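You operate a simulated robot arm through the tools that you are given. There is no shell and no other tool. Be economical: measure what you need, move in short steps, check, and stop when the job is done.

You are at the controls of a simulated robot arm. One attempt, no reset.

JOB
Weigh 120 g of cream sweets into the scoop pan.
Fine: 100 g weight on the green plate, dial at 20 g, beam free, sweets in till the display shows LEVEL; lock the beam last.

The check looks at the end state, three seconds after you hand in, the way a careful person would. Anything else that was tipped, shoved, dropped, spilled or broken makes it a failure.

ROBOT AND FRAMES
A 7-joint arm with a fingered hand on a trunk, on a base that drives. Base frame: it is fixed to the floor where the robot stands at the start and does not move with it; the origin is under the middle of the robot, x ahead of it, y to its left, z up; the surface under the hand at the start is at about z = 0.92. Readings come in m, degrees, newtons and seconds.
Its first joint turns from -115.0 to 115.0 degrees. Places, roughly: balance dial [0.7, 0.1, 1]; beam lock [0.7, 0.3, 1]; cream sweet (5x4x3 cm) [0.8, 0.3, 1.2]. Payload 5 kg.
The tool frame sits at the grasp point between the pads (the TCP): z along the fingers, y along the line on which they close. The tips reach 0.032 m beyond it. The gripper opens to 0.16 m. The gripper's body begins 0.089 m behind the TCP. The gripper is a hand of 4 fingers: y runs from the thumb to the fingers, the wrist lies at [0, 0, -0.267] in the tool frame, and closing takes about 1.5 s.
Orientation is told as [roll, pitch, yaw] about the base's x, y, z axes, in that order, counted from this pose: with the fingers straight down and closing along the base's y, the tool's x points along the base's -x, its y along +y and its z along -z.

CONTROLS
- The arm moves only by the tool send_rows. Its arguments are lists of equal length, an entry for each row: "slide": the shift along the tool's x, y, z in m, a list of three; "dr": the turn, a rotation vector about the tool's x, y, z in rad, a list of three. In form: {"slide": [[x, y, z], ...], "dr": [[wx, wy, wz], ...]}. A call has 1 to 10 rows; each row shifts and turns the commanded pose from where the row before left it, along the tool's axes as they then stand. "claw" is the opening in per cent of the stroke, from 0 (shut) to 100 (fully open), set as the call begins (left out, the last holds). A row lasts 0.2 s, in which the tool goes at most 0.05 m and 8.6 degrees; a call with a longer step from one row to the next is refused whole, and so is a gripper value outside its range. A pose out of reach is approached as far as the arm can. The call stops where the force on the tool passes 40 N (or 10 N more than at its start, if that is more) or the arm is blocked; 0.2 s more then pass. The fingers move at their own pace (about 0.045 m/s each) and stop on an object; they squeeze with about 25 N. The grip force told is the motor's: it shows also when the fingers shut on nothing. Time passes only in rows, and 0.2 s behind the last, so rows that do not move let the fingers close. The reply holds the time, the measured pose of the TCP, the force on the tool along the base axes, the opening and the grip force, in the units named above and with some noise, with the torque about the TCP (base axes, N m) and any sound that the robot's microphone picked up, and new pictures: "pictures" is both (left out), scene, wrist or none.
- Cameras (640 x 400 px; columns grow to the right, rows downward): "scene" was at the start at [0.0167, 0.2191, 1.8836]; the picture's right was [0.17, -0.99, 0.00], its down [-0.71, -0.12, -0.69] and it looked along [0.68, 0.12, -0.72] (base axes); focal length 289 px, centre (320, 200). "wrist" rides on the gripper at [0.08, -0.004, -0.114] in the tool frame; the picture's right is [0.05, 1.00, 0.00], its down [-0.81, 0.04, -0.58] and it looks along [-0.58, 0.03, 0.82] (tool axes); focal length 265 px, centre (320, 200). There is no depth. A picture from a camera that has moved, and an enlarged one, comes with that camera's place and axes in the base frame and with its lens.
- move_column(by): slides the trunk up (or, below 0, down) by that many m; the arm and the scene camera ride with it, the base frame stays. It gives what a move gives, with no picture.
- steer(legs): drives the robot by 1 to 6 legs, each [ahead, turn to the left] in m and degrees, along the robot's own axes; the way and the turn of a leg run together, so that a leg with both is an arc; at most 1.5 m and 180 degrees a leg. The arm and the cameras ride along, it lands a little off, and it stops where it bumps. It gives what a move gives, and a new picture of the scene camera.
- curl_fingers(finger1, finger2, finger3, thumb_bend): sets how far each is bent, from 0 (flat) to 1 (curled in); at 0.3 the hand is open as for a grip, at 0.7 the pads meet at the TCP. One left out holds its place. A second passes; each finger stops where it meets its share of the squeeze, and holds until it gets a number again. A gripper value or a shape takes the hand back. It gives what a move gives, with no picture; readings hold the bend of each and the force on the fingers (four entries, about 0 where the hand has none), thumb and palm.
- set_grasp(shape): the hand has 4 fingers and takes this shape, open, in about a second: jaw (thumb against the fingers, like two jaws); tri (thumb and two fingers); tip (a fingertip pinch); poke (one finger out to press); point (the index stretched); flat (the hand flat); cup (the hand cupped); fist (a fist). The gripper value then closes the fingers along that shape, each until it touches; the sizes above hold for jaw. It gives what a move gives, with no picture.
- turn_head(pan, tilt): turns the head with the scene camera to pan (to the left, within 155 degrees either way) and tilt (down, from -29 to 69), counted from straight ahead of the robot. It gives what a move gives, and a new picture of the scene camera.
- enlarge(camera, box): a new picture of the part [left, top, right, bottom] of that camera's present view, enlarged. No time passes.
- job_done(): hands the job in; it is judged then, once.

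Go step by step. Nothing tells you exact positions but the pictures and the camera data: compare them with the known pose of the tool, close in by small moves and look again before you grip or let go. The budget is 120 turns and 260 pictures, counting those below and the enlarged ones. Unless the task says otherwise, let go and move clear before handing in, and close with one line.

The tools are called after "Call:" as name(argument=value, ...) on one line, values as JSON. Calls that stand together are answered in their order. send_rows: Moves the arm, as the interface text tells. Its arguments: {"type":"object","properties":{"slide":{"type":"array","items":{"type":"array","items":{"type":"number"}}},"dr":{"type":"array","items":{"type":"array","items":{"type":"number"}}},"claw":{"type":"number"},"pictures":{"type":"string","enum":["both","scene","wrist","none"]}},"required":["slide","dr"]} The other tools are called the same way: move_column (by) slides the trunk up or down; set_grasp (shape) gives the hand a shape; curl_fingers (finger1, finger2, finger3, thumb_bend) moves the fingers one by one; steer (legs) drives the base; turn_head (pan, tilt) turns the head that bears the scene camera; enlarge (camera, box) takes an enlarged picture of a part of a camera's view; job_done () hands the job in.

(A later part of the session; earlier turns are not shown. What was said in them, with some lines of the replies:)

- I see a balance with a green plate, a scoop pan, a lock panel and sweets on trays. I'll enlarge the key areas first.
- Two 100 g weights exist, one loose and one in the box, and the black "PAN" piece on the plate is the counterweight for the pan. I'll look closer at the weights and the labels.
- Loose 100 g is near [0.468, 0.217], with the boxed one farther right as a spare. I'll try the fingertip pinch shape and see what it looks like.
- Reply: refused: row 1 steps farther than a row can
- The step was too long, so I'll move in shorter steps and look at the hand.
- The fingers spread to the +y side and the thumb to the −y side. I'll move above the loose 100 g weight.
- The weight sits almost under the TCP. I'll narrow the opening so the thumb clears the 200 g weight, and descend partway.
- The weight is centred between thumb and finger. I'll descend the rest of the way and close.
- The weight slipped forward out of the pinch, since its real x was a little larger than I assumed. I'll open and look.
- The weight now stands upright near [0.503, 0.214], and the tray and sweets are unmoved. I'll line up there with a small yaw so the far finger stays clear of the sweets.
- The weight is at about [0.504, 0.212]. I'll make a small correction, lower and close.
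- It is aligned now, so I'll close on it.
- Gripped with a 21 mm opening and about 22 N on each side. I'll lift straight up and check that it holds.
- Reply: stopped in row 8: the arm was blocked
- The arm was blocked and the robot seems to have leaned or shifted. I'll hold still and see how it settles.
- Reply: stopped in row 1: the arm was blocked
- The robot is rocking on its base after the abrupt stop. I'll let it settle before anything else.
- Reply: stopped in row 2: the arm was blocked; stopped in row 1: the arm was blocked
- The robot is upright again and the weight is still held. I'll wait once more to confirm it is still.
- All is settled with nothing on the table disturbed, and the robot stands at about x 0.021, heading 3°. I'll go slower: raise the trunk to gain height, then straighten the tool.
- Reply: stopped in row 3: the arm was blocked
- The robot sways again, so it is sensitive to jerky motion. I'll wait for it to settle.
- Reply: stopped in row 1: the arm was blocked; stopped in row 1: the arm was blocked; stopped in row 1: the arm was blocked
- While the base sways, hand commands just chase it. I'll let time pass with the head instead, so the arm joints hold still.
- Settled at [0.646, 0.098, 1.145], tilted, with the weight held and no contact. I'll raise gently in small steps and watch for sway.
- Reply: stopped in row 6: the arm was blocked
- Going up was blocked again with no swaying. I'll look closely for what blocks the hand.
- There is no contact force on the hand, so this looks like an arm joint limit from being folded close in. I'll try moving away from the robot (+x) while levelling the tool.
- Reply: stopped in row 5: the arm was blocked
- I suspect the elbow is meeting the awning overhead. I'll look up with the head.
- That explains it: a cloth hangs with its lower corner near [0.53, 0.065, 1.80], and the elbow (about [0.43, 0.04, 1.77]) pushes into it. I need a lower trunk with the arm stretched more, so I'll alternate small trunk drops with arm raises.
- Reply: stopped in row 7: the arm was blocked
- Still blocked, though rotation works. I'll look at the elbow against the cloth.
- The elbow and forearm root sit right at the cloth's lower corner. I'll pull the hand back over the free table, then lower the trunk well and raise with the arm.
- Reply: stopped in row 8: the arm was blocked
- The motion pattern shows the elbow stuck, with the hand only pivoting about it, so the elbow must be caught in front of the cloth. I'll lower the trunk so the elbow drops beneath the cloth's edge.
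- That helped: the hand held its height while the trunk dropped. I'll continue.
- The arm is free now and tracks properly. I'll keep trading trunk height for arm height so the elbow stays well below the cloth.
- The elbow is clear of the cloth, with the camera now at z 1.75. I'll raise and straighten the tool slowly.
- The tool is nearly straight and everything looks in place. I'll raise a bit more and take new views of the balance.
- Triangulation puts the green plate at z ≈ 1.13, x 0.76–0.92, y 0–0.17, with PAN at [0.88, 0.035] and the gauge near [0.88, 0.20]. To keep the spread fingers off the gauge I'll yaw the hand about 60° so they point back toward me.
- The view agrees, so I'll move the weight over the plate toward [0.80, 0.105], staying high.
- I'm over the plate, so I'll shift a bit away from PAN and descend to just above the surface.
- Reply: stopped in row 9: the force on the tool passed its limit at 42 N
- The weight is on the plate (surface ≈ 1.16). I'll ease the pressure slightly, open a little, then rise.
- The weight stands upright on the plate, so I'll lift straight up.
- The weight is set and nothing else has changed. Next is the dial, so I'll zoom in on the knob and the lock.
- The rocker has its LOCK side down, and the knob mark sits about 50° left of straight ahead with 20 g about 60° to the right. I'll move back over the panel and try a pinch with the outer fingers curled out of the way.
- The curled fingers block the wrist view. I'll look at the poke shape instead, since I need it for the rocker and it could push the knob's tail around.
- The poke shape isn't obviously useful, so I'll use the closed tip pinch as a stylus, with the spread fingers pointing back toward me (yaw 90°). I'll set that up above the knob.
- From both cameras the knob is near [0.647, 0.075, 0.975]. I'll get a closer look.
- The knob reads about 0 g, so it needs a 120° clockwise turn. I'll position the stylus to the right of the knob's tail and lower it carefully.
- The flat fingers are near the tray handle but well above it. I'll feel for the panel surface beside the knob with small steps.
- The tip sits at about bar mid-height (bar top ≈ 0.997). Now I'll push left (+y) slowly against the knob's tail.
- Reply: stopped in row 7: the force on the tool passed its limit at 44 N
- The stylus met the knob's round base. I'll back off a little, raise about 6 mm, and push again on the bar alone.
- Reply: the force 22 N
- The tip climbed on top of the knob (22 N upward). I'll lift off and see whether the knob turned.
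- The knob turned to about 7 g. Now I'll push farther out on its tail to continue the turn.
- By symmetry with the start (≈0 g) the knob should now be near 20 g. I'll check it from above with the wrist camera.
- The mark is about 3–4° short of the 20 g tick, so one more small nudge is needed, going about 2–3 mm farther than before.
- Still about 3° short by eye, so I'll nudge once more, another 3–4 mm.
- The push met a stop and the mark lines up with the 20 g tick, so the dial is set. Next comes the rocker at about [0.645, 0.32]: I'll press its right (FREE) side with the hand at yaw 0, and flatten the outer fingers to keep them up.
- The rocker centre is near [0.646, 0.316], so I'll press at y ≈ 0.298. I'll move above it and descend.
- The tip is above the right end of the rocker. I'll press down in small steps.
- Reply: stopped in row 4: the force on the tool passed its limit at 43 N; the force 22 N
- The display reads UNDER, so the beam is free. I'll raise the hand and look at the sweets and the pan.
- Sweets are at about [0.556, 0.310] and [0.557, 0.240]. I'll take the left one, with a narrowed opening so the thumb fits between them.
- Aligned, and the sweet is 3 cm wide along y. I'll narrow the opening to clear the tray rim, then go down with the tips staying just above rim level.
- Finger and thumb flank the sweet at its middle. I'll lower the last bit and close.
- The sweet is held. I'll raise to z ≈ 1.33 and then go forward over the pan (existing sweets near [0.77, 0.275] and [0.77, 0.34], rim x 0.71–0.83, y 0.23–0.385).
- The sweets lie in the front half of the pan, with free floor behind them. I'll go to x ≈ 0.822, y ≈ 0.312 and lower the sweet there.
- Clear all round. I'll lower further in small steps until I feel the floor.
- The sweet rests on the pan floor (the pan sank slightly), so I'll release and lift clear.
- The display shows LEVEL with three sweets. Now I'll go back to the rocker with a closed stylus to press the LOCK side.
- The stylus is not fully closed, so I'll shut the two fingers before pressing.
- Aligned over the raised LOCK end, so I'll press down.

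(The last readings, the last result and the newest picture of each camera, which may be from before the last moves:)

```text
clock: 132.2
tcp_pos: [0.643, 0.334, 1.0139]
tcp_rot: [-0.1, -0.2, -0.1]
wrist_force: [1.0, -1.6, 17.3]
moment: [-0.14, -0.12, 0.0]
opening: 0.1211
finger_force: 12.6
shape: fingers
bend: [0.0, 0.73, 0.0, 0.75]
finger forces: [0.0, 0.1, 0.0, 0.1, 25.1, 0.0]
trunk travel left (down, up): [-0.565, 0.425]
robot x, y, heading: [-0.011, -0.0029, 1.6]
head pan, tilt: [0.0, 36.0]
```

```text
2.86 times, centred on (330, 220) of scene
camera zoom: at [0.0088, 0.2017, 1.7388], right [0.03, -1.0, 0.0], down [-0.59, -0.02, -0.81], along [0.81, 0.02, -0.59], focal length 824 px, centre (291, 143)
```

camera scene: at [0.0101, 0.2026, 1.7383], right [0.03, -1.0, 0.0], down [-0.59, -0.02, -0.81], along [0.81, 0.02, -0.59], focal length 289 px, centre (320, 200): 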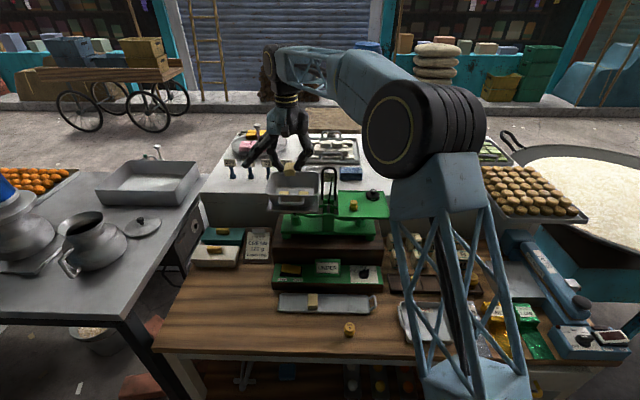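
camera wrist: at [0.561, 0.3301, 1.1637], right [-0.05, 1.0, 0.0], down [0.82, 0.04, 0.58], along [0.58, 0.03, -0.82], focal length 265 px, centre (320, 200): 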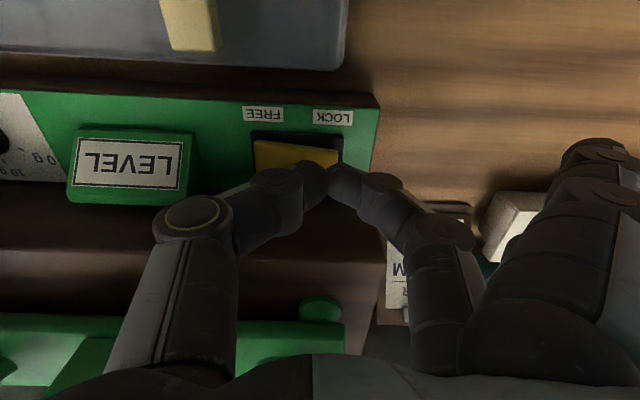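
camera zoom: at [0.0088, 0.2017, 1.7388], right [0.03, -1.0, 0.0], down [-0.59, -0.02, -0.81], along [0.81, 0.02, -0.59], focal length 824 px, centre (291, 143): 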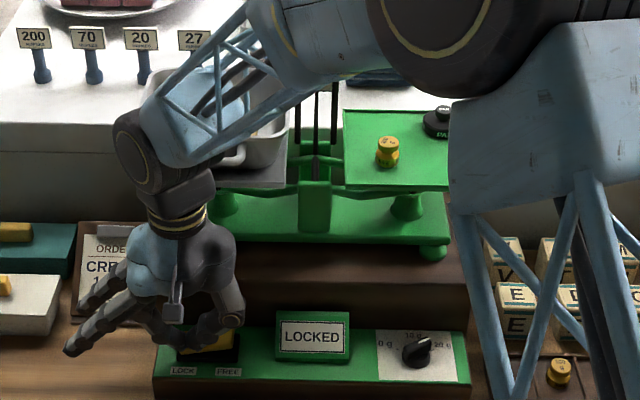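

LOCKED shows again. I'll lift straight up and move clear toward the robot side.

Call:
send_rows(slide=[[0, 0, -0.01], [0, 0, -0.02], [0, 0, -0.025], [0.01, 0, -0.03], [0.02, 0, -0.03], [0.025, 0, -0.03], [0.025, 0, -0.03], [0.02, 0, -0.02], [0.01, 0, -0.01], [0, 0, 0]], dr=[[0, 0, 0], [0, 0, 0], [0, 0, 0], [0, 0, 0], [0, 0, 0], [0, 0, 0], [0, 0, 0], [0, 0, 0], [0, 0, 0], [0, 0, 0]], pictures="both")

Call:
enlarge(camera="scene", box=[160, 120, 640, 400])

Call:
enlarge(camera="scene", box=[250, 150, 410, 290])

```text
clock: 134.4
tcp_pos: [0.5316, 0.335, 1.2167]
tcp_rot: [-0.2, 0.2, -0.2]
wrist_force: [0.5, -0.1, 0.2]
moment: [-0.02, 0.0, 0.06]
opening: 0.1221
finger_force: 0.1
shape: fingers
bend: [0.0, 0.73, 0.0, 0.74]
finger forces: [0.0, 0.0, 0.0, 0.0, 0.0, 0.1]
trunk travel left (down, up): [-0.565, 0.425]
robot x, y, heading: [-0.0073, -0.0061, 1.6]
head pan, tilt: [0.0, 36.0]
camera scene: at [0.0098, 0.2025, 1.7383], right [0.03, -1.0, 0.0], down [-0.59, -0.02, -0.81], along [0.81, 0.02, -0.59], focal length 289 px, centre (320, 200)
camera wrist: at [0.4523, 0.3313, 1.3311], right [-0.05, 1.0, 0.0], down [0.82, 0.04, 0.58], along [0.58, 0.03, -0.82], focal length 265 px, centre (320, 200)
```

scene: 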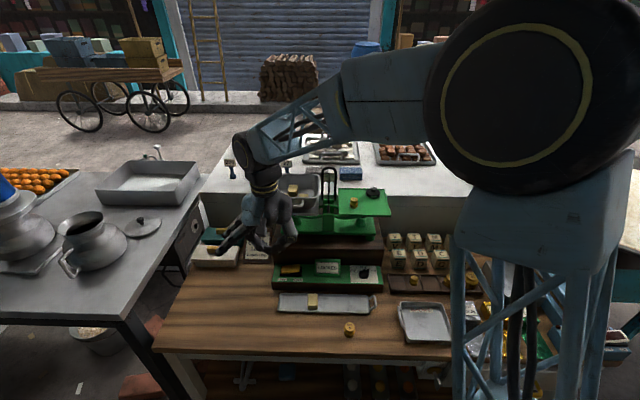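
wrist: 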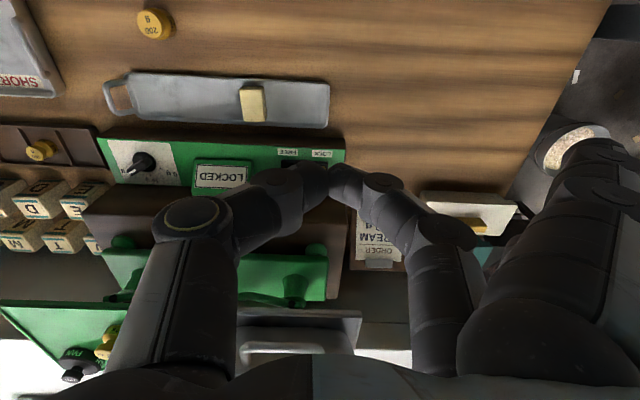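

```text
1.33 times, centred on (400, 260) of scene
camera zoom: at [0.0098, 0.2025, 1.7383], right [0.03, -1.0, 0.0], down [-0.59, -0.02, -0.81], along [0.81, 0.02, -0.59], focal length 385 px, centre (213, 120)
```

zoom: 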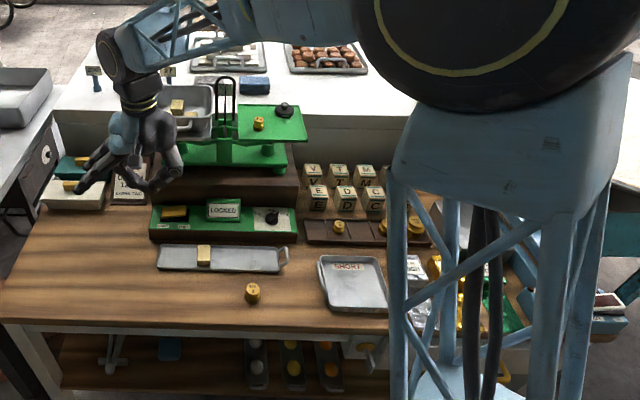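

```text
2.86 times, centred on (330, 220) of scene
camera zoom: at [0.0098, 0.2025, 1.7383], right [0.03, -1.0, 0.0], down [-0.59, -0.02, -0.81], along [0.81, 0.02, -0.59], focal length 824 px, centre (291, 143)
```

zoom: 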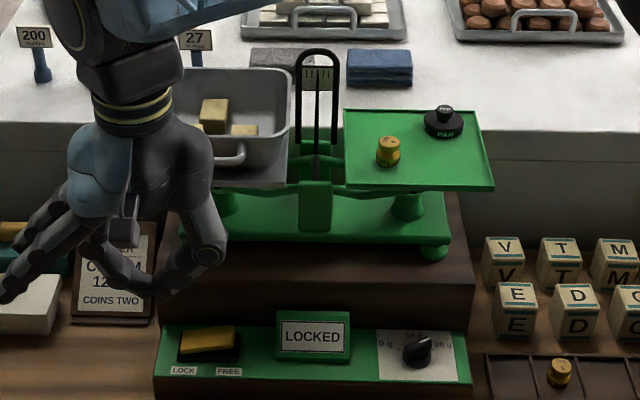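

The display reads LOCKED, with the 100 g weight on the plate, the dial at 20 g and three sweets in the pan. Everything else stands as it was and the hand is clear, so I'll hand in.

Call:
job_done()

```text
The job is handed in.
```

I weighed the 120 g of cream sweets into the scoop pan. With the 100 g weight on the green plate and the dial at 20 g, three sweets brought the display to LEVEL, and I locked the beam last.
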